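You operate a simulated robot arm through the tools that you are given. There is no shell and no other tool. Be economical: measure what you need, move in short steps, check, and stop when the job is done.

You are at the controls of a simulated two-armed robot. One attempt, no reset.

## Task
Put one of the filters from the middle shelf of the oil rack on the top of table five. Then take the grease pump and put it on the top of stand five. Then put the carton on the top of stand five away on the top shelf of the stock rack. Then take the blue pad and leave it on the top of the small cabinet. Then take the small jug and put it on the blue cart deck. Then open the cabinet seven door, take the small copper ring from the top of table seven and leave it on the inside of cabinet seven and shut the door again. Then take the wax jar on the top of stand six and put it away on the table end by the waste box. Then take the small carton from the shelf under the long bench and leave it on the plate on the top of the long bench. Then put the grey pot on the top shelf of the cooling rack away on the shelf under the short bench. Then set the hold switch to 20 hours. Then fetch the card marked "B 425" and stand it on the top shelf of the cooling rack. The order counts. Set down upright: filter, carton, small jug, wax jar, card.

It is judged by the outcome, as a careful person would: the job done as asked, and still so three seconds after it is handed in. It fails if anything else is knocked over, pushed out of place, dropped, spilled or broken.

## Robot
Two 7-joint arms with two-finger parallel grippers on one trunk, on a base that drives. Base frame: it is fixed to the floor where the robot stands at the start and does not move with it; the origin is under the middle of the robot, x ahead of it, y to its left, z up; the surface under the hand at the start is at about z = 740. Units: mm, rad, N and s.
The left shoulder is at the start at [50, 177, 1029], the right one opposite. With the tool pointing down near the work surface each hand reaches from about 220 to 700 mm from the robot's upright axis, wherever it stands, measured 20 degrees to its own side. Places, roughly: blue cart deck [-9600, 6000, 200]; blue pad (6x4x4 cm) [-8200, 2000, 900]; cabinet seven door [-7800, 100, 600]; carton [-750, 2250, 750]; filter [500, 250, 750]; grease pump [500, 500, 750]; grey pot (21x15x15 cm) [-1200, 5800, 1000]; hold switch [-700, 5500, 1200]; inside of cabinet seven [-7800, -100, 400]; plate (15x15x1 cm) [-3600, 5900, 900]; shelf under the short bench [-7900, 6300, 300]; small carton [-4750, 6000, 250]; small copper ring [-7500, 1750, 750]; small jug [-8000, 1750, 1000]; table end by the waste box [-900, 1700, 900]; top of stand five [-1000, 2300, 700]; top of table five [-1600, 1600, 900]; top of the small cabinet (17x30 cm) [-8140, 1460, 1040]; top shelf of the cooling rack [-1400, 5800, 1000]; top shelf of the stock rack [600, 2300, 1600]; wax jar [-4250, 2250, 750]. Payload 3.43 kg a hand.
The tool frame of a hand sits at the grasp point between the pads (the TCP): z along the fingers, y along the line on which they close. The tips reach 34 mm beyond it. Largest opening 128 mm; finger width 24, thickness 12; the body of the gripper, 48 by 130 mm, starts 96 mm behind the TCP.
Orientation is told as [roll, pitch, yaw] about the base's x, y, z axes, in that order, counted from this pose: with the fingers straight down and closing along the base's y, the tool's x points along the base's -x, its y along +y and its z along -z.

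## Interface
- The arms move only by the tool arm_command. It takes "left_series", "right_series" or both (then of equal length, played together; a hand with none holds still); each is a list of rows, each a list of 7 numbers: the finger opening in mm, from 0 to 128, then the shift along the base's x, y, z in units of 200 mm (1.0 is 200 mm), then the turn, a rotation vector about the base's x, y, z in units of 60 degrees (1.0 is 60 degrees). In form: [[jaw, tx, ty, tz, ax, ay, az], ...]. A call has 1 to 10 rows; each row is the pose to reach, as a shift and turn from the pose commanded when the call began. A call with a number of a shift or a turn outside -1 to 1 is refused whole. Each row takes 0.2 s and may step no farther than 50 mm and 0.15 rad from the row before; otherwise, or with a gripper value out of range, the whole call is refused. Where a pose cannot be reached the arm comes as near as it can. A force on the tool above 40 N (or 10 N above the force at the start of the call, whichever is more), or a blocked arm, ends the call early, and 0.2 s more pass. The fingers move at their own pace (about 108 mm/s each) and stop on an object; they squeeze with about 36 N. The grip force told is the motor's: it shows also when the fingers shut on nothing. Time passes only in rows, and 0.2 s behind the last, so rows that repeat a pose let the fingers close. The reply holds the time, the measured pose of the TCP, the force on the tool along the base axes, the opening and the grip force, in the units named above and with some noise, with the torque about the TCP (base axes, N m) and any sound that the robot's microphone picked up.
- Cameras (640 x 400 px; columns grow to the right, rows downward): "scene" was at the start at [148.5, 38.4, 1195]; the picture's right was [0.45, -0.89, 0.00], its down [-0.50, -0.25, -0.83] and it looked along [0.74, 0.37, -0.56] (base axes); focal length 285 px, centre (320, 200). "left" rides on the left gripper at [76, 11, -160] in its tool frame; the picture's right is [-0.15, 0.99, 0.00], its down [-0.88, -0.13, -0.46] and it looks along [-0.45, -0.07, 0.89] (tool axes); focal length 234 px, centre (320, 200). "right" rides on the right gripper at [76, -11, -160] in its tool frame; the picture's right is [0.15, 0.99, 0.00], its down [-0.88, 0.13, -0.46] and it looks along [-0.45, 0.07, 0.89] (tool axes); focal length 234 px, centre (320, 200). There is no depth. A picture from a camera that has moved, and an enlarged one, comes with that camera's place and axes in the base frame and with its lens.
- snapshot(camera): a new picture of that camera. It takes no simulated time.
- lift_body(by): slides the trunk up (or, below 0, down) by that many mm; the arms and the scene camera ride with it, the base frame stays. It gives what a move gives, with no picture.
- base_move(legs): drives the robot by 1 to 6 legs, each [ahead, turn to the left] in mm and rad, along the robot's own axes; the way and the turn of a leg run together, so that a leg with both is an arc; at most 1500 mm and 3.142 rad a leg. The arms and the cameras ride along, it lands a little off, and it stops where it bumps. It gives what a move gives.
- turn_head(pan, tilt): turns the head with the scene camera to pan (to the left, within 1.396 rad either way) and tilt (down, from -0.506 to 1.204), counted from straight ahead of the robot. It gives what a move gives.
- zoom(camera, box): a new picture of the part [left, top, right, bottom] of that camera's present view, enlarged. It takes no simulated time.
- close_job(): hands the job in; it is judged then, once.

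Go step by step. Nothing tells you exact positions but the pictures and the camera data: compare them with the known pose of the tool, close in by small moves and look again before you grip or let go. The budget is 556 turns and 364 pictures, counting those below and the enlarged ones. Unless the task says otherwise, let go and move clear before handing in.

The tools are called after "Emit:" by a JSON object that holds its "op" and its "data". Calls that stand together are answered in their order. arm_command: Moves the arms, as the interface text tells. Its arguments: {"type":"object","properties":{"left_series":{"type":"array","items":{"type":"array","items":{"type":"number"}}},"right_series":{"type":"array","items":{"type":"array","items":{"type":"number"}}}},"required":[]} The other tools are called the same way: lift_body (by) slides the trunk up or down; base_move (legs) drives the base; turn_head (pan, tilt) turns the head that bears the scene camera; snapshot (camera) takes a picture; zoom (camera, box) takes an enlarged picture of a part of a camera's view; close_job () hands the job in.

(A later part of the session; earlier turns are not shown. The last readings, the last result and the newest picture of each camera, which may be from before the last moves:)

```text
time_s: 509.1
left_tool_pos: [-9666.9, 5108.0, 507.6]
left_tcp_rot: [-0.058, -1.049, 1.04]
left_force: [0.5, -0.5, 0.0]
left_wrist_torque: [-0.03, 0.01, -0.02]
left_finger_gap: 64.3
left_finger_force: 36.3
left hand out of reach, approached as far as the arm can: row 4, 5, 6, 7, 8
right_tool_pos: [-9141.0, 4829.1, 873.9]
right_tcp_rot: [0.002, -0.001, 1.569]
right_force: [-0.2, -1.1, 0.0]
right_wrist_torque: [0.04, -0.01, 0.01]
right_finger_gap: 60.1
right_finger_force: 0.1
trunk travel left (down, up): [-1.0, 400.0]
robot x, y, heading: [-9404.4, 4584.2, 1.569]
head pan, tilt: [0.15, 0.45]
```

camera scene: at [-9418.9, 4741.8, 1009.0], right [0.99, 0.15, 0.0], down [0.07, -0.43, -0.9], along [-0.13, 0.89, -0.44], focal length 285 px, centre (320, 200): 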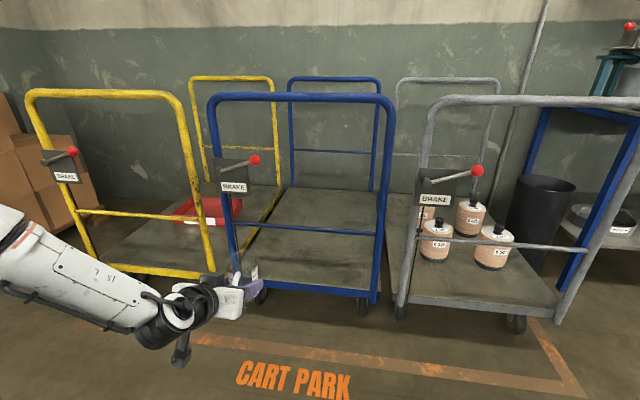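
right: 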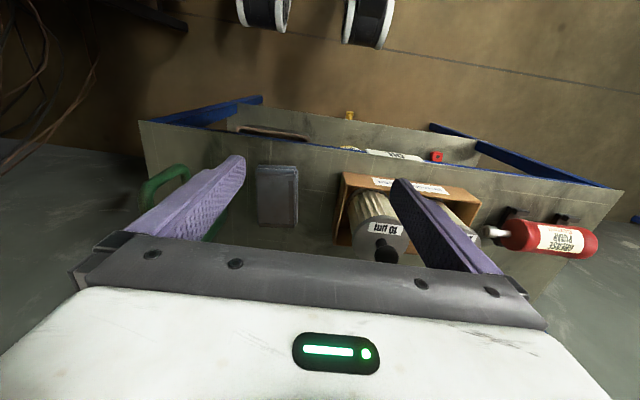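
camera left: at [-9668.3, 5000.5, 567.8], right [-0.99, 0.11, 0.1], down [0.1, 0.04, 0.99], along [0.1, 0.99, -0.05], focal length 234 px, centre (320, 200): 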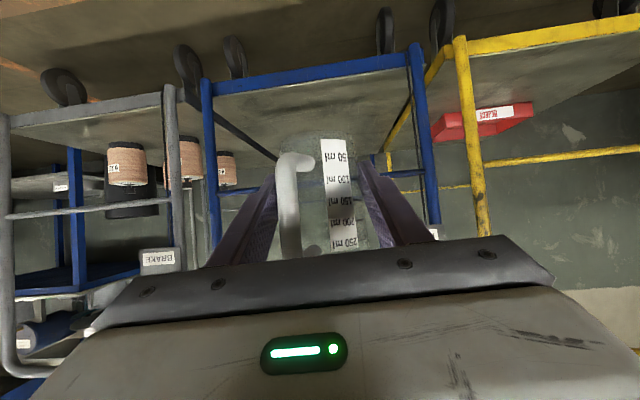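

I'll test whether a 30° pitch reaches deck height (the jug is empty, so a tilt in the air is harmless). First undo the yaw, then reduce pitch and descend.

Emit:
{"op": "arm_command", "data": {"left_series": [[50, 0, 0.05, 0.1, 0, 0, 0.13], [50, 0, 0.1, 0.2, 0, 0, 0.26], [50, 0, 0.15, 0.3, 0, 0, 0.39], [50, 0, 0.2, 0.3, 0, 0, 0.52]]}}

Emit:
{"op": "arm_command", "data": {"left_series": [[50, 0, 0, -0.1, -0.125, 0, 0], [50, 0, 0, -0.2, -0.25, 0, 0], [50, 0, 0, -0.3, -0.375, 0, 0], [50, 0, 0, -0.4, -0.5, 0, 0], [50, 0, 0, -0.6, -0.5, 0, 0], [50, 0, 0, -0.8, -0.5, 0, 0], [50, 0, 0, -1.0, -0.5, 0, 0]]}}

Emit:
{"op": "arm_command", "data": {"left_series": [[50, 0, 0, -0.2, 0, 0, 0], [50, 0, 0, -0.4, 0, 0, 0], [50, 0, 0, -0.6, 0, 0, 0], [50, 0, 0, -0.8, 0, 0, 0], [50, 0, 0, -0.9, 0, 0, 0]]}}

```text
time_s: 510.1
left_tool_pos: [-9665.6, 5147.7, 570.3]
left_tcp_rot: [-0.057, -1.049, 1.585]
left_force: [0.0, -0.6, -1.2]
left_wrist_torque: [-0.03, 0.01, -0.01]
left_finger_gap: 64.5
left_finger_force: 36.3
right_tool_pos: [-9142.1, 4829.8, 874.1]
right_tcp_rot: [0.001, -0.003, 1.57]
right_force: [-0.5, -0.2, -0.2]
right_wrist_torque: [0.02, -0.01, 0.02]
right_finger_gap: 60.1
right_finger_force: 0.0
trunk travel left (down, up): [-1.0, 400.0]
robot x, y, heading: [-9402.1, 4577.9, 1.574]
head pan, tilt: [0.15, 0.45]
```

```text
time_s: 511.7
left_tool_pos: [-9692.7, 5108.0, 453.4]
left_tcp_rot: [-0.053, -0.526, 1.578]
left_force: [0.4, -0.6, -1.0]
left_wrist_torque: [0.01, 0.0, 0.01]
left_finger_gap: 64.3
left_finger_force: 36.2
left hand out of reach, approached as far as the arm can: row 5, 6, 7
right_tool_pos: [-9142.7, 4829.8, 875.5]
right_tcp_rot: [-0.001, -0.001, 1.57]
right_force: [0.1, 1.1, 0.4]
right_wrist_torque: [0.0, -0.01, -0.02]
right_finger_gap: 59.9
right_finger_force: 0.0
trunk travel left (down, up): [-1.0, 400.0]
robot x, y, heading: [-9405.3, 4578.5, 1.568]
head pan, tilt: [0.15, 0.45]
```

```text
time_s: 512.9
left_tool_pos: [-9726.3, 5072.5, 431.2]
left_tcp_rot: [-0.051, -0.525, 1.581]
left_force: [-1.1, 0.2, -0.9]
left_wrist_torque: [-0.04, 0.03, 0.04]
left_finger_gap: 64.2
left_finger_force: 36.5
left hand out of reach, approached as far as the arm can: row 1, 2, 3, 4, 5
right_tool_pos: [-9142.6, 4831.2, 874.3]
right_tcp_rot: [0.0, -0.002, 1.57]
right_force: [0.3, -0.2, 0.2]
right_wrist_torque: [0.01, -0.01, 0.0]
right_finger_gap: 60.1
right_finger_force: 0.0
trunk travel left (down, up): [-1.0, 400.0]
robot x, y, heading: [-9407.0, 4579.8, 1.573]
head pan, tilt: [0.15, 0.45]
```

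Wrist height seems limited to about 640. I'll look at the arm's posture to understand why.

Emit:
{"op": "turn_head", "data": {"pan": 0.9, "tilt": 0.7}}

Emit:
{"op": "snapshot", "data": {"camera": "scene"}}

```text
time_s: 514.0
left_tool_pos: [-9726.5, 5072.7, 431.0]
left_tcp_rot: [-0.051, -0.525, 1.579]
left_force: [0.8, 0.0, -0.9]
left_wrist_torque: [0.0, 0.0, 0.0]
left_finger_gap: 64.3
left_finger_force: 35.4
right_tool_pos: [-9141.1, 4830.0, 873.6]
right_tcp_rot: [0.0, -0.002, 1.569]
right_force: [0.1, 0.2, 0.2]
right_wrist_torque: [-0.02, 0.02, -0.05]
right_finger_gap: 59.9
right_finger_force: 0.1
trunk travel left (down, up): [-1.0, 400.0]
robot x, y, heading: [-9404.6, 4580.6, 1.571]
head pan, tilt: [0.901, 0.7]
```

```text
214 pictures are left
camera scene: at [-9471.8, 4703.8, 986.8], right [0.62, 0.78, 0.0], down [0.5, -0.4, -0.77], along [-0.6, 0.48, -0.64], focal length 285 px, centre (320, 200)
```

scene: 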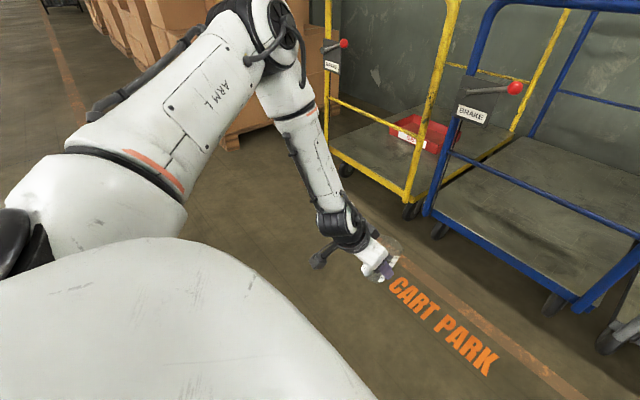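

The elbow is out and high with the forearm hanging straight down. Drift suggests going further left/back allows lower; I'll probe that.

Emit:
{"op": "arm_command", "data": {"left_series": [[50, -0.2, -0.1, 0, 0, 0, 0], [50, -0.4, -0.2, 0, 0, 0, 0], [50, -0.6, -0.3, 0, 0, 0, 0], [50, -0.6, -0.3, -0.2, 0, 0, 0], [50, -0.6, -0.3, -0.4, 0, 0, 0], [50, -0.6, -0.3, -0.6, 0, 0, 0], [50, -0.6, -0.3, -0.8, 0, 0, 0]]}}

Emit:
{"op": "snapshot", "data": {"camera": "scene"}}

```text
time_s: 515.6
left_tool_pos: [-9863.5, 4994.9, 387.4]
left_tcp_rot: [-0.05, -0.524, 1.58]
left_force: [0.4, 0.2, -2.1]
left_wrist_torque: [-0.02, 0.01, -0.02]
left_finger_gap: 64.0
left_finger_force: 35.7
left hand out of reach, approached as far as the arm can: row 4, 5, 6, 7
right_tool_pos: [-9142.0, 4830.2, 874.2]
right_tcp_rot: [0.001, -0.002, 1.568]
right_force: [0.1, 0.2, -0.1]
right_wrist_torque: [0.03, 0.05, 0.0]
right_finger_gap: 60.0
right_finger_force: 0.2
trunk travel left (down, up): [-1.0, 400.0]
robot x, y, heading: [-9403.6, 4583.1, 1.574]
head pan, tilt: [0.901, 0.7]
```

```text
213 pictures are left
camera scene: at [-9471.8, 4703.8, 986.8], right [0.62, 0.78, 0.0], down [0.5, -0.4, -0.76], along [-0.6, 0.48, -0.64], focal length 285 px, centre (320, 200)
```

scene: 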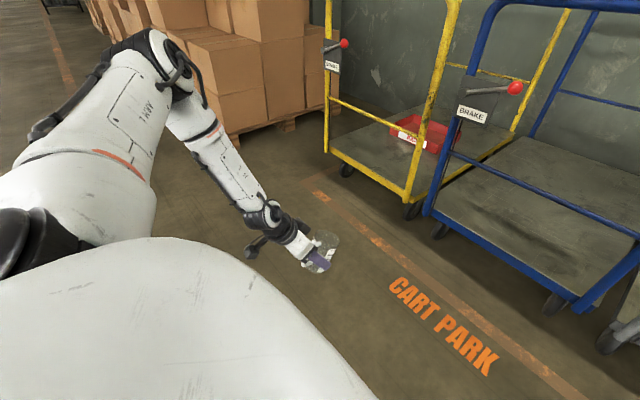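

More lateral is lower: so the arm reaches low best at the robot's side. I'll test pointing the hand to the robot's left.

Emit:
{"op": "arm_command", "data": {"left_series": [[50, -0.05, -0.03, 0.03, 0, 0, 0.125], [50, -0.1, -0.06, 0.06, 0, 0, 0.25], [50, -0.15, -0.1, 0.09, 0, 0, 0.375], [50, -0.2, -0.15, 0.1, 0, 0, 0.5], [50, -0.25, -0.2, 0.1, 0, 0, 0.625], [50, -0.3, -0.25, 0.1, 0, 0, 0.75]]}}

Emit:
{"op": "arm_command", "data": {"left_series": [[50, -0.05, -0.05, 0, 0, 0, 0.125], [50, -0.1, -0.1, 0, 0, 0, 0.25], [50, -0.15, -0.15, 0, 0, 0, 0.375], [50, -0.2, -0.2, 0, 0, 0, 0.5], [50, -0.25, -0.2, 0, 0, 0, 0.625], [50, -0.3, -0.2, 0, 0, 0, 0.75]]}}

Emit:
{"op": "arm_command", "data": {"left_series": [[50, 0, 0, -0.2, 0, 0, 0], [50, 0, 0, -0.4, 0, 0, 0], [50, 0, 0, -0.6, 0, 0, 0], [50, 0, 0, -0.8, 0, 0, 0]]}}

Emit:
{"op": "snapshot", "data": {"camera": "scene"}}

```text
time_s: 517.0
left_tool_pos: [-9918.2, 4945.9, 408.8]
left_tcp_rot: [-0.049, -0.524, 2.367]
left_force: [-1.2, 0.7, -0.5]
left_wrist_torque: [0.01, -0.02, -0.01]
left_finger_gap: 64.0
left_finger_force: 35.9
right_tool_pos: [-9141.9, 4829.5, 873.9]
right_tcp_rot: [0.0, -0.001, 1.569]
right_force: [-0.2, 0.3, -0.1]
right_wrist_torque: [-0.02, -0.01, 0.01]
right_finger_gap: 60.1
right_finger_force: 0.0
trunk travel left (down, up): [-1.0, 400.0]
robot x, y, heading: [-9402.6, 4584.0, 1.574]
head pan, tilt: [0.901, 0.7]
```

```text
time_s: 518.4
left_tool_pos: [-9978.5, 4907.7, 409.7]
left_tcp_rot: [-0.05, -0.527, -3.129]
left_force: [0.1, -0.3, -0.5]
left_wrist_torque: [0.0, 0.01, -0.03]
left_finger_gap: 62.1
left_finger_force: 35.8
right_tool_pos: [-9142.0, 4829.5, 874.0]
right_tcp_rot: [-0.003, -0.001, 1.57]
right_force: [0.1, -0.2, -0.4]
right_wrist_torque: [0.02, -0.02, 0.0]
right_finger_gap: 59.9
right_finger_force: 0.1
trunk travel left (down, up): [-1.0, 400.0]
robot x, y, heading: [-9403.5, 4583.7, 1.572]
head pan, tilt: [0.901, 0.7]
```

```text
time_s: 519.4
left_tool_pos: [-9987.1, 4869.5, 381.3]
left_tcp_rot: [-0.052, -0.525, -3.133]
left_force: [-0.4, -0.3, -0.9]
left_wrist_torque: [0.02, 0.0, 0.02]
left_finger_gap: 62.0
left_finger_force: 35.1
left hand out of reach, approached as far as the arm can: row 1, 2, 3, 4
right_tool_pos: [-9143.4, 4829.5, 874.9]
right_tcp_rot: [-0.001, -0.003, 1.57]
right_force: [-0.1, 0.8, 0.2]
right_wrist_torque: [0.01, 0.02, 0.02]
right_finger_gap: 59.9
right_finger_force: 0.1
trunk travel left (down, up): [-1.0, 400.0]
robot x, y, heading: [-9404.4, 4584.1, 1.571]
head pan, tilt: [0.901, 0.7]
```

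```text
212 pictures are left
camera scene: at [-9471.8, 4703.8, 986.8], right [0.62, 0.78, 0.0], down [0.5, -0.4, -0.76], along [-0.6, 0.48, -0.64], focal length 285 px, centre (320, 200)
```

scene: 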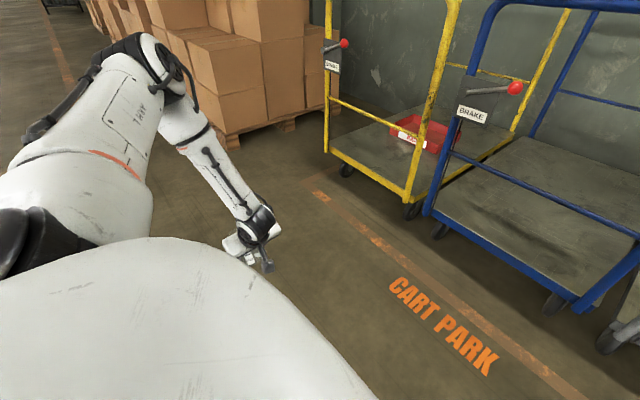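

Limit appears to come from the shoulder (the elbow can't drop below shoulder height). I'll test fingers-down here to learn the true lowest reach.

Emit:
{"op": "arm_command", "data": {"left_series": [[50, 0.05, 0, 0, 0, -0.125, 0], [50, 0.1, 0, 0, 0, -0.25, 0], [50, 0.15, 0, -0.05, 0, -0.375, 0], [50, 0.2, 0, -0.1, 0, -0.5, 0], [50, 0.2, 0, -0.3, 0, -0.5, 0], [50, 0.2, 0, -0.5, 0, -0.5, 0], [50, 0.2, 0, -0.7, 0, -0.5, 0], [50, 0.2, 0, -0.9, 0, -0.5, 0]]}}

Emit:
{"op": "snapshot", "data": {"camera": "left"}}

Emit:
{"op": "snapshot", "data": {"camera": "scene"}}

```text
time_s: 521.2
left_tool_pos: [-9942.2, 4844.6, 332.6]
left_tcp_rot: [-0.047, -0.003, -3.135]
left_force: [0.2, -0.5, -0.3]
left_wrist_torque: [0.02, 0.01, -0.01]
left_finger_gap: 62.4
left_finger_force: 35.6
left hand out of reach, approached as far as the arm can: row 5, 6, 7, 8
right_tool_pos: [-9142.7, 4829.5, 874.1]
right_tcp_rot: [0.002, -0.003, 1.568]
right_force: [0.7, 0.1, 0.9]
right_wrist_torque: [0.01, -0.01, -0.01]
right_finger_gap: 60.0
right_finger_force: 0.0
trunk travel left (down, up): [-1.0, 400.0]
robot x, y, heading: [-9405.5, 4580.0, 1.573]
head pan, tilt: [0.901, 0.7]
```

```text
211 pictures are left
camera left: at [-9865.9, 4826.7, 490.3], right [-0.14, -0.99, -0.05], down [-0.88, 0.1, 0.46], along [-0.45, 0.11, -0.88], focal length 234 px, centre (320, 200)
```

left: 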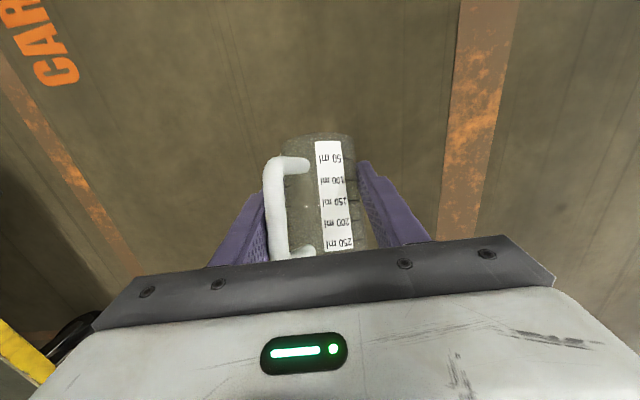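

```text
210 pictures are left
camera scene: at [-9471.7, 4703.8, 986.8], right [0.62, 0.78, 0.0], down [0.5, -0.4, -0.77], along [-0.6, 0.48, -0.64], focal length 285 px, centre (320, 200)
```

scene: 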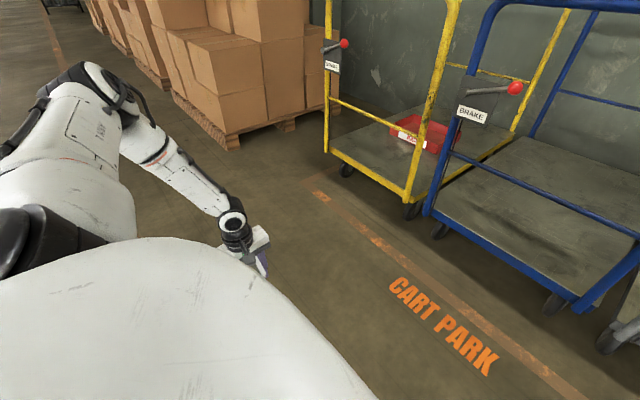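

I'll probe further back/left, where the shoulder seems to allow more drop.

Emit:
{"op": "arm_command", "data": {"left_series": [[50, -0.05, -0.2, 0.02, 0, 0, 0], [50, -0.1, -0.4, 0.02, 0, 0, 0], [50, -0.15, -0.6, 0.02, 0, 0, 0], [50, -0.2, -0.8, 0.0, 0, 0, 0], [50, -0.2, -0.8, -0.2, 0, 0, 0], [50, -0.2, -0.8, -0.4, 0, 0, 0], [50, -0.2, -0.8, -0.6, 0, 0, 0], [50, -0.2, -0.8, -0.8, 0, 0, 0]]}}

Emit:
{"op": "snapshot", "data": {"camera": "scene"}}

```text
time_s: 523.0
left_tool_pos: [-9985.4, 4679.8, 171.1]
left_tcp_rot: [-0.046, -0.004, -3.135]
left_force: [-0.1, -0.2, -1.3]
left_wrist_torque: [0.0, -0.05, 0.01]
left_finger_gap: 62.0
left_finger_force: 35.9
right_tool_pos: [-9142.1, 4830.7, 875.5]
right_tcp_rot: [0.002, -0.002, 1.568]
right_force: [0.3, 0.0, 0.2]
right_wrist_torque: [0.0, 0.0, 0.0]
right_finger_gap: 60.1
right_finger_force: 0.1
trunk travel left (down, up): [-1.0, 400.0]
robot x, y, heading: [-9405.0, 4582.6, 1.574]
head pan, tilt: [0.901, 0.7]
```

```text
209 pictures are left
camera scene: at [-9471.8, 4703.7, 986.9], right [0.62, 0.78, 0.0], down [0.5, -0.4, -0.76], along [-0.6, 0.48, -0.64], focal length 285 px, centre (320, 200)
```

scene: 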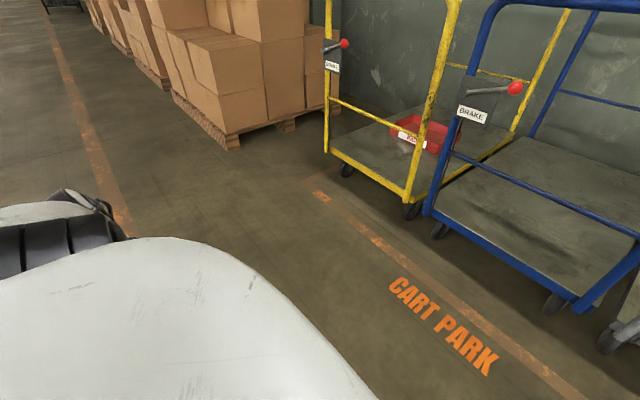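

At the robot's side the arm reaches z 171. From this low-elbow posture I'll try turning the hand forward again and pitching it up.

Emit:
{"op": "arm_command", "data": {"left_series": [[50, 0, 0, 0.15, 0, 0, -0.125], [50, 0, 0.05, 0.3, 0, 0, -0.25], [50, 0, 0.1, 0.45, 0, 0, -0.375], [50, 0, 0.15, 0.5, 0, 0, -0.5], [50, 0, 0.2, 0.5, 0, 0, -0.625], [50, 0, 0.25, 0.5, 0, 0, -0.75]]}}

Emit:
{"op": "arm_command", "data": {"left_series": [[50, 0.05, 0.1, 0, 0, 0, -0.125], [50, 0.1, 0.2, 0, 0, 0, -0.25], [50, 0.15, 0.3, 0, 0, 0, -0.375], [50, 0.2, 0.4, 0, 0, 0, -0.5], [50, 0.25, 0.5, 0, 0, 0, -0.625], [50, 0.3, 0.6, 0, 0, 0, -0.75]]}}

Emit:
{"op": "arm_command", "data": {"left_series": [[50, 0, 0.1, 0, 0.125, 0, 0], [50, 0, 0.2, 0, 0.25, 0, 0], [50, 0, 0.3, 0, 0.375, 0, 0], [50, 0, 0.4, 0, 0.5, 0, 0], [50, 0, 0.5, 0, 0.625, 0, 0], [50, 0, 0.6, 0, 0.75, 0, 0], [50, 0, 0.7, 0, 0.875, 0, 0], [50, 0, 0.8, 0, 1.0, 0, 0]]}}

Emit:
{"op": "snapshot", "data": {"camera": "scene"}}

```text
time_s: 524.4
left_tool_pos: [-9984.2, 4731.2, 270.8]
left_tcp_rot: [-0.046, -0.001, 2.362]
left_force: [-0.1, 0.7, -1.7]
left_wrist_torque: [0.0, -0.01, -0.01]
left_finger_gap: 62.3
left_finger_force: 35.2
right_tool_pos: [-9142.0, 4829.6, 874.3]
right_tcp_rot: [0.0, -0.002, 1.568]
right_force: [-0.6, 0.4, -0.5]
right_wrist_torque: [0.0, 0.03, 0.03]
right_finger_gap: 60.2
right_finger_force: 0.0
trunk travel left (down, up): [-1.0, 400.0]
robot x, y, heading: [-9403.9, 4581.9, 1.57]
head pan, tilt: [0.901, 0.7]
```

```text
time_s: 525.8
left_tool_pos: [-9923.9, 4852.4, 269.2]
left_tcp_rot: [-0.048, -0.004, 1.576]
left_force: [0.0, -0.1, -0.4]
left_wrist_torque: [0.01, 0.01, 0.0]
left_finger_gap: 62.2
left_finger_force: 35.5
right_tool_pos: [-9142.8, 4830.8, 875.0]
right_tcp_rot: [0.0, -0.001, 1.569]
right_force: [-0.1, 1.0, 0.0]
right_wrist_torque: [-0.02, -0.02, 0.02]
right_finger_gap: 59.9
right_finger_force: 0.0
trunk travel left (down, up): [-1.0, 400.0]
robot x, y, heading: [-9404.9, 4582.0, 1.57]
head pan, tilt: [0.901, 0.7]
```

```text
time_s: 527.6
left_tool_pos: [-9923.9, 5010.1, 272.0]
left_tcp_rot: [-0.059, -1.05, 1.582]
left_force: [0.7, 0.1, -1.1]
left_wrist_torque: [-0.01, 0.0, 0.01]
left_finger_gap: 62.2
left_finger_force: 35.6
right_tool_pos: [-9141.2, 4829.8, 873.7]
right_tcp_rot: [-0.001, 0.0, 1.569]
right_force: [0.2, -0.6, 0.0]
right_wrist_torque: [-0.03, 0.02, 0.03]
right_finger_gap: 60.0
right_finger_force: 0.0
trunk travel left (down, up): [-1.0, 400.0]
robot x, y, heading: [-9406.6, 4581.8, 1.571]
head pan, tilt: [0.901, 0.7]
```

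```text
208 pictures are left
camera scene: at [-9471.8, 4703.7, 986.8], right [0.62, 0.78, 0.0], down [0.5, -0.4, -0.76], along [-0.6, 0.48, -0.64], focal length 285 px, centre (320, 200)
```

scene: 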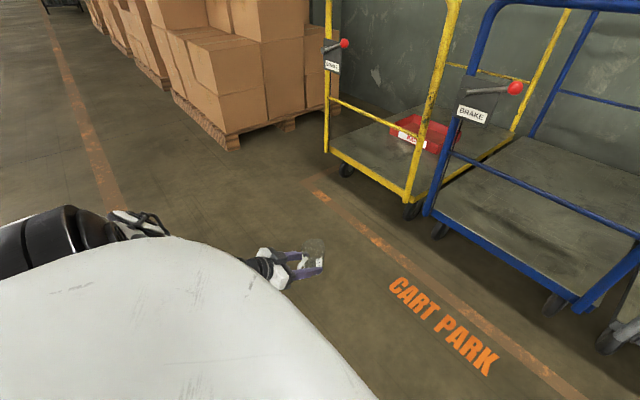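

The low-elbow posture gives a forward-pitched hand at z 272. I'll extend forward and inward a bit to see the margin.

Emit:
{"op": "arm_command", "data": {"left_series": [[50, 0.1, 0.2, 0, 0, 0, 0], [50, 0.2, 0.4, 0, 0, 0, 0], [50, 0.3, 0.6, 0, 0, 0, 0], [50, 0.4, 0.7, 0, 0, 0, 0]]}}

Emit:
{"op": "snapshot", "data": {"camera": "left"}}

Emit:
{"op": "snapshot", "data": {"camera": "scene"}}

```text
time_s: 528.6
left_tool_pos: [-9842.9, 5151.8, 271.7]
left_tcp_rot: [-0.059, -1.049, 1.588]
left_force: [0.2, 0.1, -1.0]
left_wrist_torque: [0.0, -0.01, -0.02]
left_finger_gap: 62.2
left_finger_force: 36.1
right_tool_pos: [-9142.1, 4830.7, 873.8]
right_tcp_rot: [-0.001, -0.003, 1.569]
right_force: [0.2, 0.4, -0.1]
right_wrist_torque: [-0.02, 0.03, 0.01]
right_finger_gap: 60.0
right_finger_force: 0.0
trunk travel left (down, up): [-1.0, 400.0]
robot x, y, heading: [-9405.6, 4584.6, 1.569]
head pan, tilt: [0.901, 0.7]
```

```text
207 pictures are left
camera left: at [-9861.8, 4977.1, 285.4], right [-0.99, 0.11, 0.1], down [0.1, 0.04, 0.99], along [0.1, 0.99, -0.05], focal length 234 px, centre (320, 200)
```

left: 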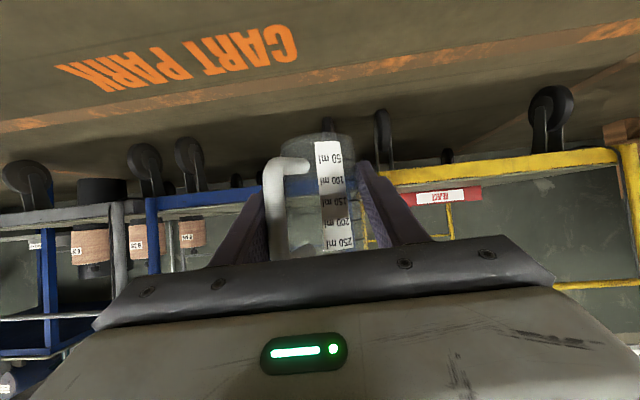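

```text
206 pictures are left
camera scene: at [-9471.9, 4703.7, 986.8], right [0.62, 0.78, 0.0], down [0.5, -0.4, -0.76], along [-0.6, 0.48, -0.64], focal length 285 px, centre (320, 200)
```

scene: 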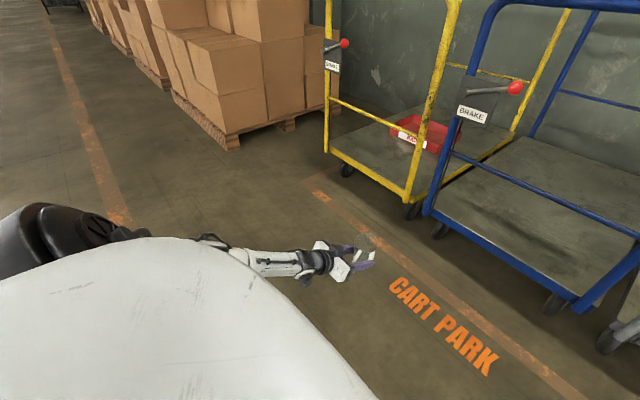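

The jug is upright at z 272, 567 mm ahead. I'll shift the robot 250 mm in +x to line up with the cart window, then approach.

Emit:
{"op": "base_move", "data": {"legs": [[0, -1.571], [250, 0], [0, 1.571], [250, 0]]}}

Emit:
{"op": "turn_head", "data": {"pan": 0.6, "tilt": 0.6}}

Emit:
{"op": "snapshot", "data": {"camera": "scene"}}

Emit:
{"op": "snapshot", "data": {"camera": "left"}}

```text
time_s: 539.5
left_tool_pos: [-9568.6, 5407.8, 273.1]
left_tcp_rot: [-0.057, -1.049, 1.556]
left_force: [0.5, -0.6, -0.2]
left_wrist_torque: [-0.02, 0.01, 0.0]
left_finger_gap: 62.0
left_finger_force: 36.1
right_tool_pos: [-8878.9, 5065.2, 874.6]
right_tcp_rot: [0.0, -0.002, 1.538]
right_force: [-0.5, 0.3, -0.1]
right_wrist_torque: [0.01, 0.04, 0.01]
right_finger_gap: 60.0
right_finger_force: 0.0
trunk travel left (down, up): [-1.0, 400.0]
robot x, y, heading: [-9148.2, 4825.7, 1.539]
head pan, tilt: [0.901, 0.7]
```

```text
time_s: 540.3
left_tool_pos: [-9568.8, 5409.7, 272.2]
left_tcp_rot: [-0.058, -1.05, 1.555]
left_force: [-0.3, 0.4, -0.9]
left_wrist_torque: [-0.06, 0.0, 0.0]
left_finger_gap: 61.9
left_finger_force: 36.0
right_tool_pos: [-8878.2, 5065.5, 873.5]
right_tcp_rot: [-0.001, -0.001, 1.536]
right_force: [-0.1, -0.7, -0.8]
right_wrist_torque: [0.0, -0.03, 0.01]
right_finger_gap: 59.7
right_finger_force: 0.0
trunk travel left (down, up): [-1.0, 400.0]
robot x, y, heading: [-9149.4, 4825.8, 1.54]
head pan, tilt: [0.6, 0.6]
```

```text
205 pictures are left
camera scene: at [-9194.5, 4968.9, 995.4], right [0.84, 0.54, 0.0], down [0.3, -0.48, -0.82], along [-0.44, 0.69, -0.57], focal length 285 px, centre (320, 200)
```

scene: 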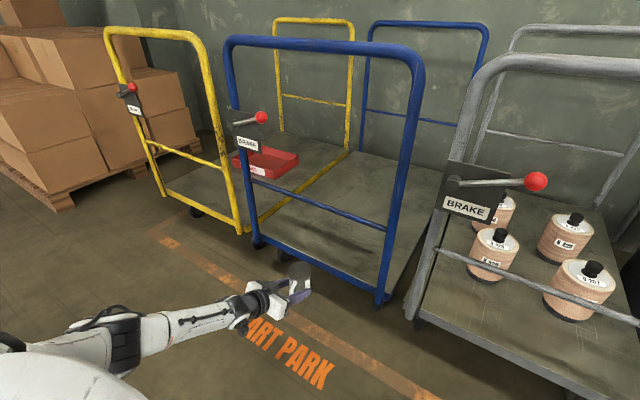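

```text
204 pictures are left
camera left: at [-9593.0, 5234.7, 285.3], right [-0.99, 0.14, 0.1], down [0.1, 0.04, 0.99], along [0.14, 0.99, -0.05], focal length 234 px, centre (320, 200)
```

left: 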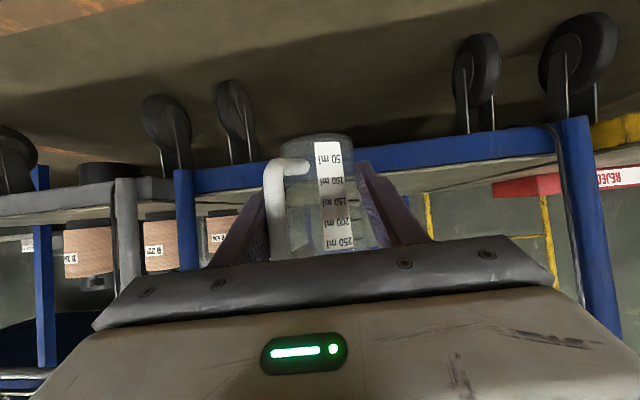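

The deck edge is at y about 5572, deck z about 225, cross bar about 485, window x -9871..-9331. I'll raise to z 300 and drive in partway.

Emit:
{"op": "arm_command", "data": {"left_series": [[50, 0, 0, 0.07, 0, 0, 0], [50, -0.05, 0, 0.14, 0, 0, 0], [50, -0.1, 0, 0.14, 0, 0, 0]]}}

Emit:
{"op": "base_move", "data": {"legs": [[170, 0]]}}

Emit:
{"op": "snapshot", "data": {"camera": "scene"}}

Emit:
{"op": "snapshot", "data": {"camera": "left"}}

```text
time_s: 541.1
left_tool_pos: [-9589.9, 5410.0, 300.4]
left_tcp_rot: [-0.059, -1.051, 1.554]
left_force: [-0.7, -0.6, -0.5]
left_wrist_torque: [-0.01, 0.0, 0.0]
left_finger_gap: 62.2
left_finger_force: 36.1
right_tool_pos: [-8877.6, 5065.1, 874.4]
right_tcp_rot: [0.0, -0.001, 1.536]
right_force: [-0.5, -0.1, 0.9]
right_wrist_torque: [0.02, 0.01, 0.02]
right_finger_gap: 59.6
right_finger_force: 0.1
trunk travel left (down, up): [-1.0, 400.0]
robot x, y, heading: [-9145.0, 4826.6, 1.536]
head pan, tilt: [0.6, 0.6]
```

```text
time_s: 542.6
left_tool_pos: [-9583.9, 5580.6, 300.2]
left_tcp_rot: [-0.059, -1.049, 1.552]
left_force: [-0.3, -0.2, -1.0]
left_wrist_torque: [0.0, 0.02, 0.0]
left_finger_gap: 62.0
left_finger_force: 36.0
right_tool_pos: [-8872.8, 5235.7, 874.0]
right_tcp_rot: [-0.002, -0.002, 1.537]
right_force: [-0.4, 0.4, -0.1]
right_wrist_torque: [0.02, 0.0, -0.02]
right_finger_gap: 59.9
right_finger_force: 0.1
trunk travel left (down, up): [-1.0, 400.0]
robot x, y, heading: [-9141.6, 4998.4, 1.535]
head pan, tilt: [0.6, 0.6]
```

```text
203 pictures are left
camera scene: at [-9188.7, 5139.4, 995.4], right [0.84, 0.54, 0.0], down [0.3, -0.48, -0.83], along [-0.44, 0.7, -0.56], focal length 285 px, centre (320, 200)
```

scene: 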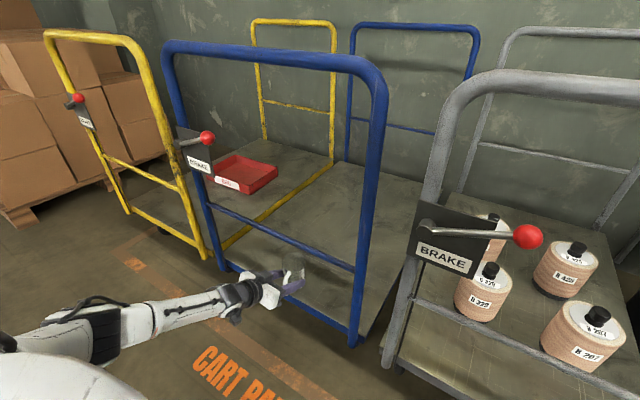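

```text
202 pictures are left
camera left: at [-9607.5, 5407.0, 313.1], right [-0.99, 0.14, 0.1], down [0.1, 0.04, 0.99], along [0.14, 0.99, -0.05], focal length 234 px, centre (320, 200)
```

left: 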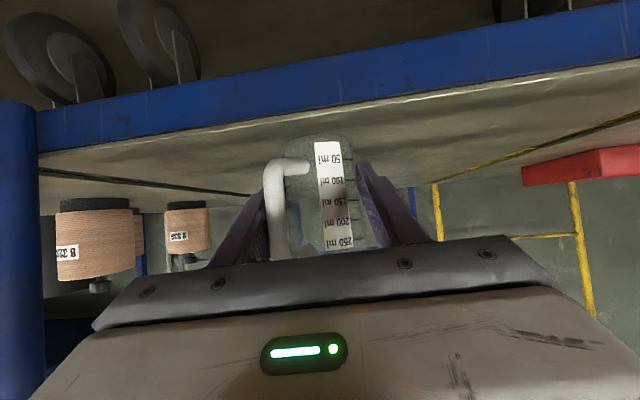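

Clear all round. Driving in another 115 mm so the jug is over the deck.

Emit:
{"op": "base_move", "data": {"legs": [[115, 0]]}}

Emit:
{"op": "snapshot", "data": {"camera": "scene"}}

Emit:
{"op": "snapshot", "data": {"camera": "left"}}

```text
time_s: 543.8
left_tool_pos: [-9580.1, 5694.2, 300.2]
left_tcp_rot: [-0.059, -1.049, 1.553]
left_force: [0.3, 0.1, -0.6]
left_wrist_torque: [0.01, 0.05, 0.0]
left_finger_gap: 62.0
left_finger_force: 36.3
right_tool_pos: [-8868.7, 5348.9, 875.3]
right_tcp_rot: [0.001, -0.002, 1.537]
right_force: [0.9, 0.1, 0.4]
right_wrist_torque: [0.01, 0.01, -0.01]
right_finger_gap: 60.2
right_finger_force: 0.0
trunk travel left (down, up): [-1.0, 400.0]
robot x, y, heading: [-9142.4, 5110.3, 1.543]
head pan, tilt: [0.6, 0.6]
```

```text
201 pictures are left
camera scene: at [-9185.2, 5253.0, 995.4], right [0.84, 0.54, 0.0], down [0.3, -0.48, -0.83], along [-0.44, 0.7, -0.56], focal length 285 px, centre (320, 200)
```

scene: 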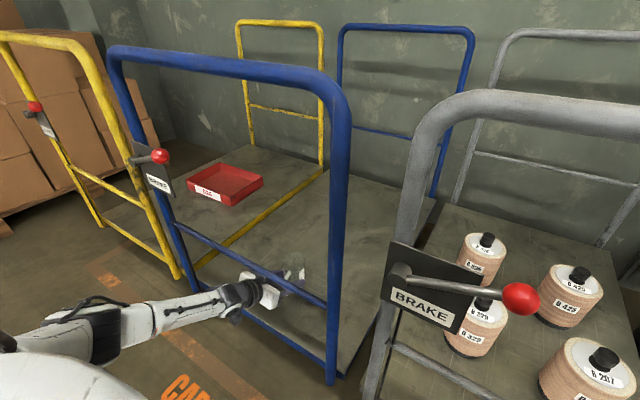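

```text
200 pictures are left
camera left: at [-9604.4, 5520.1, 313.0], right [-0.99, 0.14, 0.1], down [0.1, 0.04, 0.99], along [0.14, 0.99, -0.05], focal length 234 px, centre (320, 200)
```

left: 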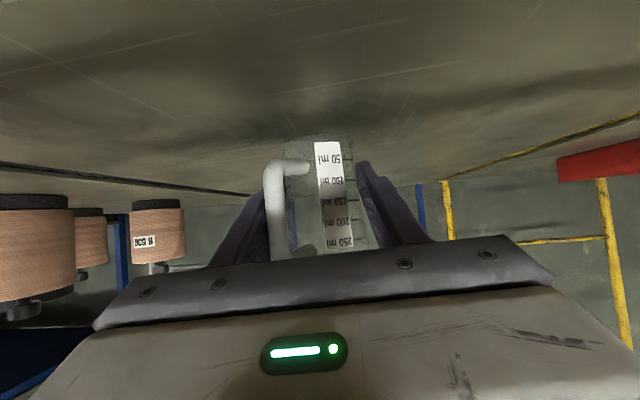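

The jug is over the deck. Lowering to contact.

Emit:
{"op": "arm_command", "data": {"left_series": [[50, 0, 0, -0.06, 0, 0, 0], [50, 0, 0, -0.1, 0, 0, 0], [50, 0, 0, -0.125, 0, 0, 0], [50, 0, 0, -0.15, 0, 0, 0], [50, 0, 0, -0.175, 0, 0, 0], [50, 0, 0, -0.2, 0, 0, 0]]}}

```text
time_s: 545.0
left_tool_pos: [-9582.1, 5699.9, 277.6]
left_tcp_rot: [-0.06, -1.072, 1.554]
left_force: [-0.5, 1.2, 11.1]
left_wrist_torque: [0.26, 0.38, -0.05]
left_finger_gap: 61.0
left_finger_force: 36.5
right_tool_pos: [-8869.1, 5349.7, 873.5]
right_tcp_rot: [0.002, -0.003, 1.538]
right_force: [0.5, -0.5, -0.3]
right_wrist_torque: [-0.01, 0.0, -0.02]
right_finger_gap: 60.0
right_finger_force: 0.0
trunk travel left (down, up): [-1.0, 400.0]
robot x, y, heading: [-9140.4, 5110.3, 1.539]
head pan, tilt: [0.6, 0.6]
stopped in row 5 (left hand): the force on the tool passed its limit at 46 N (the readings are from after the stop); the commanded pose is now the measured one
```

Contact at z 277. I'll check that the jug stands straight before releasing.

Emit:
{"op": "zoom", "data": {"camera": "scene", "box": [200, 230, 360, 330]}}

Emit:
{"op": "snapshot", "data": {"camera": "left"}}

```text
4.00 times, centred on (280, 280) of scene
camera zoom: at [-9184.7, 5252.0, 995.3], right [0.84, 0.54, 0.0], down [0.3, -0.47, -0.83], along [-0.45, 0.7, -0.56], focal length 1141 px, centre (480, -120)
```

zoom: 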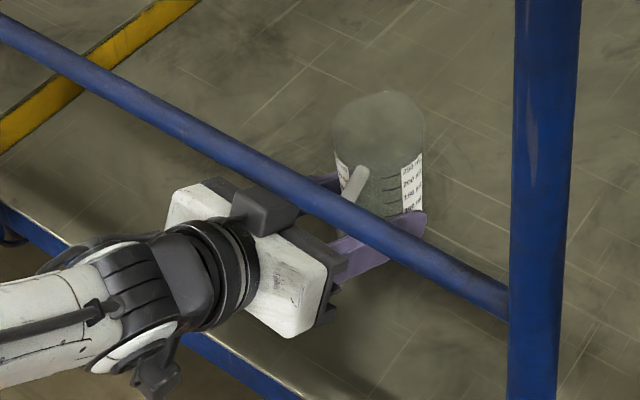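

```text
198 pictures are left
camera left: at [-9605.7, 5526.0, 285.1], right [-0.98, 0.14, 0.1], down [0.1, 0.01, 0.99], along [0.14, 0.99, -0.03], focal length 234 px, centre (320, 200)
```

left: 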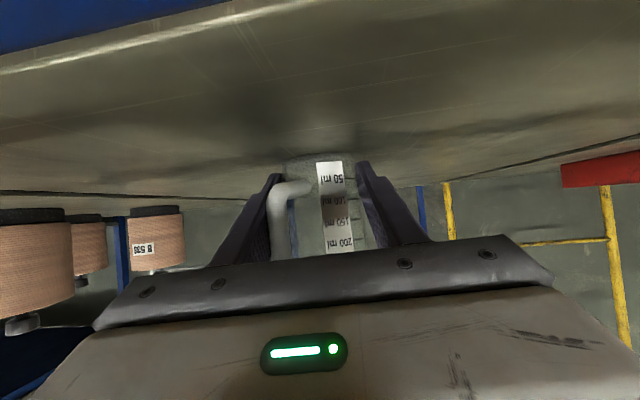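

The jug stands upright on the deck. Opening wide, then backing straight out.

Emit:
{"op": "arm_command", "data": {"left_series": [[66, 0, 0, 0.005, 0, 0, 0], [80, 0, 0, 0.01, 0, 0, 0], [100, 0, 0, 0.02, 0, 0, 0], [100, 0, 0, 0.04, 0, 0, 0]]}}

Emit:
{"op": "base_move", "data": {"legs": [[-120, 0]]}}

Emit:
{"op": "snapshot", "data": {"camera": "left"}}

Emit:
{"op": "zoom", "data": {"camera": "scene", "box": [180, 200, 380, 325]}}

```text
time_s: 546.0
left_tool_pos: [-9582.7, 5696.2, 278.3]
left_tcp_rot: [-0.058, -1.057, 1.554]
left_force: [0.2, -0.2, 0.3]
left_wrist_torque: [0.03, -0.02, 0.03]
left_finger_gap: 100.0
left_finger_force: 0.1
right_tool_pos: [-8869.7, 5350.2, 874.4]
right_tcp_rot: [0.0, -0.001, 1.537]
right_force: [0.2, 0.3, 1.1]
right_wrist_torque: [0.0, -0.04, 0.0]
right_finger_gap: 60.0
right_finger_force: 0.1
trunk travel left (down, up): [-1.0, 400.0]
robot x, y, heading: [-9137.1, 5109.8, 1.534]
head pan, tilt: [0.6, 0.6]
```

```text
time_s: 547.2
left_tool_pos: [-9584.0, 5577.5, 279.4]
left_tcp_rot: [-0.061, -1.062, 1.551]
left_force: [0.2, 0.5, -0.1]
left_wrist_torque: [-0.02, 0.02, -0.02]
left_finger_gap: 100.2
left_finger_force: 0.0
right_tool_pos: [-8873.0, 5227.8, 874.6]
right_tcp_rot: [0.0, -0.002, 1.537]
right_force: [0.4, -0.7, -0.5]
right_wrist_torque: [0.0, 0.01, -0.01]
right_finger_gap: 60.0
right_finger_force: 0.1
trunk travel left (down, up): [-1.0, 400.0]
robot x, y, heading: [-9143.5, 4989.2, 1.54]
head pan, tilt: [0.6, 0.6]
```

```text
197 pictures are left
camera left: at [-9608.7, 5403.2, 290.1], right [-0.98, 0.14, 0.1], down [0.1, 0.02, 0.99], along [0.14, 0.99, -0.04], focal length 234 px, centre (320, 200)
```

left: 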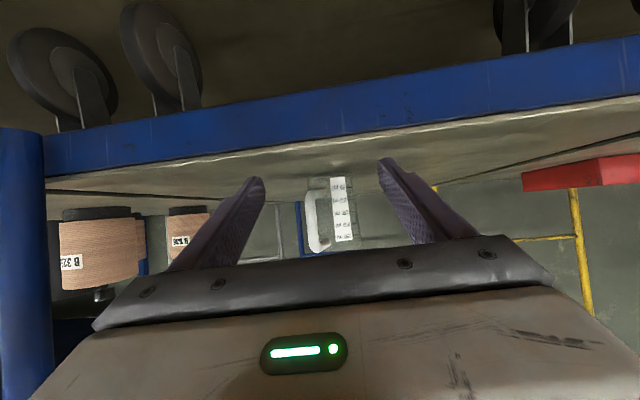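

```text
3.20 times, centred on (280, 262) of scene
camera zoom: at [-9188.9, 5132.6, 995.4], right [0.84, 0.54, 0.0], down [0.3, -0.48, -0.83], along [-0.44, 0.7, -0.57], focal length 913 px, centre (448, 0)
```

zoom: 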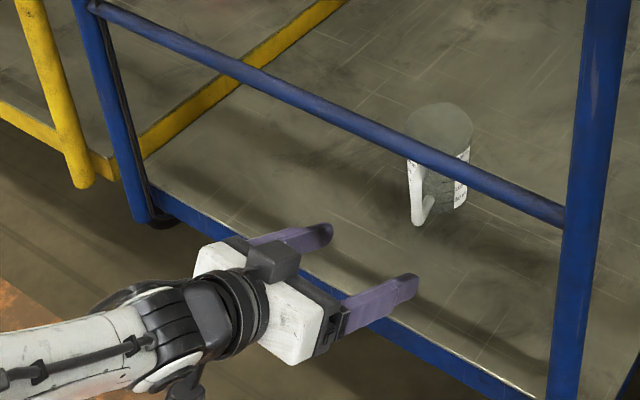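

The jug stands on the blue cart deck. Now back off, raise the trunk and bring the left hand up to a travel pose.

Emit:
{"op": "base_move", "data": {"legs": [[-450, 0]]}}

Emit:
{"op": "lift_body", "data": {"by": 199}}

Emit:
{"op": "arm_command", "data": {"left_series": [[100, 0.05, -0.1, 0.12, -0.125, 0, 0], [100, 0.1, -0.2, 0.24, -0.25, 0, 0], [100, 0.15, -0.3, 0.36, -0.375, 0, 0], [100, 0.2, -0.4, 0.48, -0.5, 0, 0], [100, 0.25, -0.5, 0.6, -0.625, 0, 0], [100, 0.3, -0.6, 0.72, -0.75, 0, 0], [100, 0.35, -0.65, 0.84, -0.875, 0, 0], [100, 0.4, -0.7, 0.96, -1.0, 0, 0]]}}

Emit:
{"op": "arm_command", "data": {"left_series": [[100, 0.05, 0, 0.2, 0, 0, 0], [100, 0.1, 0, 0.4, 0, 0, 0], [100, 0.15, 0, 0.6, 0, 0, 0], [100, 0.2, 0, 0.8, 0, 0, 0], [100, 0.25, 0, 1.0, 0, 0, 0]]}}

Emit:
{"op": "arm_command", "data": {"left_series": [[100, 0.05, 0, 0.2, 0, 0, 0], [100, 0.1, 0, 0.4, 0, 0, 0], [100, 0.15, 0, 0.6, 0, 0, 0], [100, 0.2, 0, 0.8, 0, 0, 0]]}}

```text
time_s: 550.0
left_tool_pos: [-9599.8, 5122.5, 279.1]
left_tcp_rot: [-0.06, -1.06, 1.555]
left_force: [-0.4, 0.3, 0.6]
left_wrist_torque: [-0.01, -0.02, 0.02]
left_finger_gap: 100.3
left_finger_force: 0.0
right_tool_pos: [-8887.2, 4777.0, 874.2]
right_tcp_rot: [-0.001, -0.002, 1.539]
right_force: [-0.4, 0.1, 0.5]
right_wrist_torque: [0.03, 0.02, 0.01]
right_finger_gap: 59.7
right_finger_force: 0.0
trunk travel left (down, up): [-1.0, 400.0]
robot x, y, heading: [-9158.1, 4536.9, 1.539]
head pan, tilt: [0.6, 0.6]
```

```text
time_s: 552.1
left_tool_pos: [-9600.5, 5123.2, 479.2]
left_tcp_rot: [-0.062, -1.062, 1.555]
left_force: [0.4, -0.1, -0.2]
left_wrist_torque: [0.06, -0.01, 0.03]
left_finger_gap: 99.8
left_finger_force: 0.0
right_tool_pos: [-8886.8, 4776.1, 1074.2]
right_tcp_rot: [0.001, -0.002, 1.538]
right_force: [0.8, -0.3, -0.2]
right_wrist_torque: [0.04, -0.01, 0.02]
right_finger_gap: 60.2
right_finger_force: 0.1
trunk travel left (down, up): [-200.0, 201.0]
robot x, y, heading: [-9153.7, 4535.5, 1.539]
head pan, tilt: [0.6, 0.6]
```

```text
time_s: 553.9
left_tool_pos: [-9520.5, 4982.5, 669.6]
left_tcp_rot: [-0.075, -0.012, 1.564]
left_force: [-0.9, -0.2, 0.0]
left_wrist_torque: [0.01, -0.02, -0.01]
left_finger_gap: 99.7
left_finger_force: 0.0
right_tool_pos: [-8888.2, 4777.2, 1074.2]
right_tcp_rot: [0.001, -0.003, 1.539]
right_force: [0.3, -0.7, -0.4]
right_wrist_torque: [0.04, 0.02, 0.02]
right_finger_gap: 59.9
right_finger_force: 0.1
trunk travel left (down, up): [-200.0, 201.0]
robot x, y, heading: [-9156.8, 4536.0, 1.544]
head pan, tilt: [0.6, 0.6]
```

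```text
time_s: 555.1
left_tool_pos: [-9468.6, 4983.6, 871.3]
left_tcp_rot: [-0.073, -0.013, 1.564]
left_force: [0.2, -0.1, 1.1]
left_wrist_torque: [0.01, 0.01, -0.02]
left_finger_gap: 100.0
left_finger_force: 0.0
right_tool_pos: [-8887.5, 4777.4, 1073.5]
right_tcp_rot: [0.001, -0.002, 1.538]
right_force: [0.7, 0.5, -0.2]
right_wrist_torque: [0.02, 0.0, 0.01]
right_finger_gap: 59.8
right_finger_force: 0.1
trunk travel left (down, up): [-200.0, 201.0]
robot x, y, heading: [-9158.3, 4539.4, 1.541]
head pan, tilt: [0.6, 0.6]
```

```text
time_s: 556.1
left_tool_pos: [-9429.4, 4984.0, 1034.0]
left_tcp_rot: [-0.072, -0.012, 1.564]
left_force: [0.0, -0.4, 0.2]
left_wrist_torque: [-0.01, -0.01, 0.0]
left_finger_gap: 99.9
left_finger_force: 0.1
right_tool_pos: [-8888.3, 4776.8, 1072.7]
right_tcp_rot: [0.0, -0.001, 1.54]
right_force: [1.3, -0.2, 1.5]
right_wrist_torque: [0.01, 0.01, -0.02]
right_finger_gap: 59.8
right_finger_force: 0.0
trunk travel left (down, up): [-200.0, 201.0]
robot x, y, heading: [-9157.0, 4533.6, 1.545]
head pan, tilt: [0.6, 0.6]
```

Both hands are up. I'll drive round the far end of table seven toward cabinet seven's aisle, pausing to look.

Emit:
{"op": "base_move", "data": {"legs": [[0, 2.69], [1450, 0], [0, 0.48]]}}

Emit:
{"op": "turn_head", "data": {"pan": 0.0, "tilt": 0.3}}

Emit:
{"op": "snapshot", "data": {"camera": "scene"}}

```text
time_s: 571.0
left_tool_pos: [-9549.2, 2815.2, 1032.7]
left_tcp_rot: [-0.075, -0.015, -1.548]
left_force: [-0.7, -0.4, 0.3]
left_wrist_torque: [-0.02, 0.03, 0.01]
left_finger_gap: 100.0
left_finger_force: 0.0
right_tool_pos: [-10097.6, 3004.3, 1072.8]
right_tcp_rot: [-0.001, -0.001, -1.57]
right_force: [0.5, -0.2, 0.0]
right_wrist_torque: [-0.01, 0.02, -0.01]
right_finger_gap: 59.9
right_finger_force: 0.1
trunk travel left (down, up): [-200.0, 201.0]
robot x, y, heading: [-9838.1, 3255.0, -1.57]
head pan, tilt: [0.6, 0.6]
```

```text
time_s: 572.0
left_tool_pos: [-9549.7, 2814.9, 1032.8]
left_tcp_rot: [-0.075, -0.013, -1.547]
left_force: [-0.3, 0.1, 0.9]
left_wrist_torque: [0.02, 0.01, 0.03]
left_finger_gap: 99.9
left_finger_force: 0.0
right_tool_pos: [-10098.0, 3005.5, 1073.1]
right_tcp_rot: [-0.001, -0.002, -1.57]
right_force: [0.6, -0.7, -0.2]
right_wrist_torque: [0.02, -0.04, 0.01]
right_finger_gap: 60.2
right_finger_force: 0.1
trunk travel left (down, up): [-200.0, 201.0]
robot x, y, heading: [-9832.0, 3255.2, -1.572]
head pan, tilt: [0.0, 0.3]
```

```text
195 pictures are left
camera scene: at [-9836.3, 3088.9, 1221.9], right [-1.0, 0.0, 0.0], down [0.0, 0.3, -0.96], along [0.0, -0.96, -0.3], focal length 285 px, centre (320, 200)
```

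scene: 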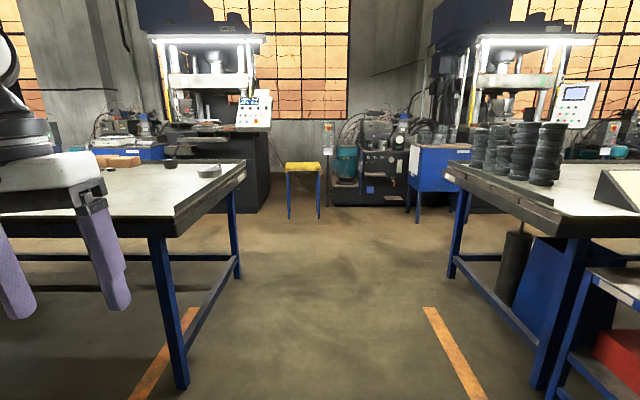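

The corridor is clear; the stool stands back by the machine. I'll drive down and turn into the aisle toward cabinet seven.

Emit:
{"op": "base_move", "data": {"legs": [[1500, 0], [1150, 0], [0, 1.57]]}}

Emit:
{"op": "turn_head", "data": {"pan": -0.2, "tilt": 0.3}}

Emit:
{"op": "snapshot", "data": {"camera": "scene"}}

```text
time_s: 588.6
left_tool_pos: [-9428.3, 920.4, 1032.2]
left_tcp_rot: [-0.075, -0.013, 0.033]
left_force: [0.7, 0.6, -0.4]
left_wrist_torque: [0.02, -0.03, 0.0]
left_finger_gap: 100.1
left_finger_force: 0.0
right_tool_pos: [-9613.3, 370.9, 1074.1]
right_tcp_rot: [0.003, -0.002, 0.009]
right_force: [-0.1, 0.1, 0.6]
right_wrist_torque: [-0.01, -0.01, 0.0]
right_finger_gap: 60.2
right_finger_force: 0.1
trunk travel left (down, up): [-200.0, 201.0]
robot x, y, heading: [-9868.0, 631.2, 0.016]
head pan, tilt: [0.0, 0.3]
```

```text
time_s: 589.3
left_tool_pos: [-9430.1, 921.4, 1032.6]
left_tcp_rot: [-0.075, -0.014, 0.035]
left_force: [0.2, 0.0, 0.6]
left_wrist_torque: [-0.03, -0.03, 0.03]
left_finger_gap: 100.2
left_finger_force: 0.1
right_tool_pos: [-9613.2, 372.3, 1073.7]
right_tcp_rot: [0.002, 0.0, 0.012]
right_force: [-0.3, 0.1, -0.6]
right_wrist_torque: [0.0, -0.01, 0.0]
right_finger_gap: 60.1
right_finger_force: 0.1
trunk travel left (down, up): [-200.0, 201.0]
robot x, y, heading: [-9862.9, 628.2, 0.007]
head pan, tilt: [-0.201, 0.3]
```

```text
194 pictures are left
camera scene: at [-9703.1, 612.4, 1221.9], right [-0.19, -0.98, 0.0], down [-0.29, 0.06, -0.96], along [0.94, -0.18, -0.3], focal length 285 px, centre (320, 200)
```

scene: 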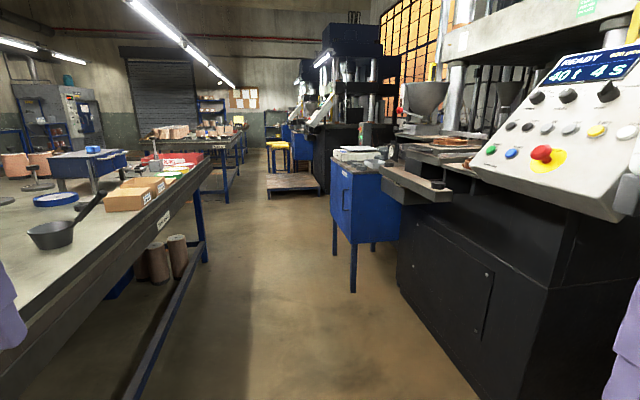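

Cabinet seven's front is at y about 40, x -8030..-7405, with its handle near x -7986 and the hinge on the +x side. I'll drive in front of it and face it.

Emit:
{"op": "base_move", "data": {"legs": [[1500, 0.02], [130, 0.02], [0, -1.6]]}}

Emit:
{"op": "turn_head", "data": {"pan": 0.3, "tilt": 0.6}}

Emit:
{"op": "snapshot", "data": {"camera": "scene"}}

```text
time_s: 601.5
left_tool_pos: [-7942.4, 233.6, 1033.7]
left_tcp_rot: [-0.075, -0.012, -1.529]
left_force: [-0.2, 0.6, 0.0]
left_wrist_torque: [0.02, 0.02, -0.01]
left_finger_gap: 99.9
left_finger_force: 0.1
right_tool_pos: [-8495.0, 412.8, 1073.6]
right_tcp_rot: [0.002, -0.001, -1.552]
right_force: [0.1, -0.1, -0.2]
right_wrist_torque: [0.03, 0.01, 0.0]
right_finger_gap: 60.2
right_finger_force: 0.0
trunk travel left (down, up): [-200.0, 201.0]
robot x, y, heading: [-8240.4, 669.0, -1.551]
head pan, tilt: [-0.201, 0.3]
```

```text
time_s: 602.5
left_tool_pos: [-7942.9, 233.6, 1032.6]
left_tcp_rot: [-0.075, -0.014, -1.529]
left_force: [0.4, 0.4, -0.2]
left_wrist_torque: [-0.01, -0.02, 0.0]
left_finger_gap: 100.0
left_finger_force: 0.0
right_tool_pos: [-8495.3, 412.5, 1072.8]
right_tcp_rot: [0.001, -0.002, -1.552]
right_force: [-0.2, 0.4, 0.9]
right_wrist_torque: [0.01, 0.04, -0.01]
right_finger_gap: 60.2
right_finger_force: 0.0
trunk travel left (down, up): [-200.0, 201.0]
robot x, y, heading: [-8237.7, 663.1, -1.551]
head pan, tilt: [0.3, 0.6]
```

```text
193 pictures are left
camera scene: at [-8209.5, 511.0, 1194.5], right [-0.95, -0.31, 0.0], down [-0.18, 0.54, -0.83], along [0.26, -0.78, -0.56], focal length 285 px, centre (320, 200)
```

scene: 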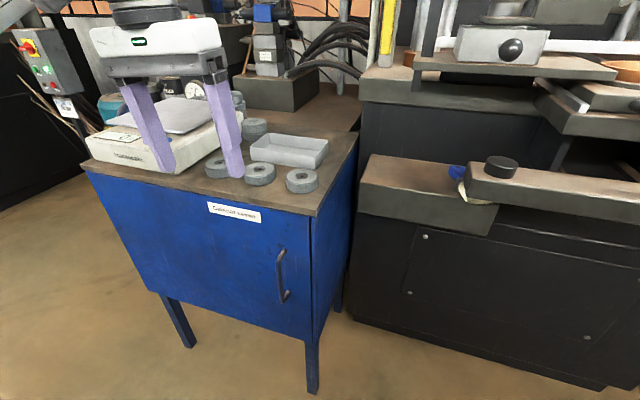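

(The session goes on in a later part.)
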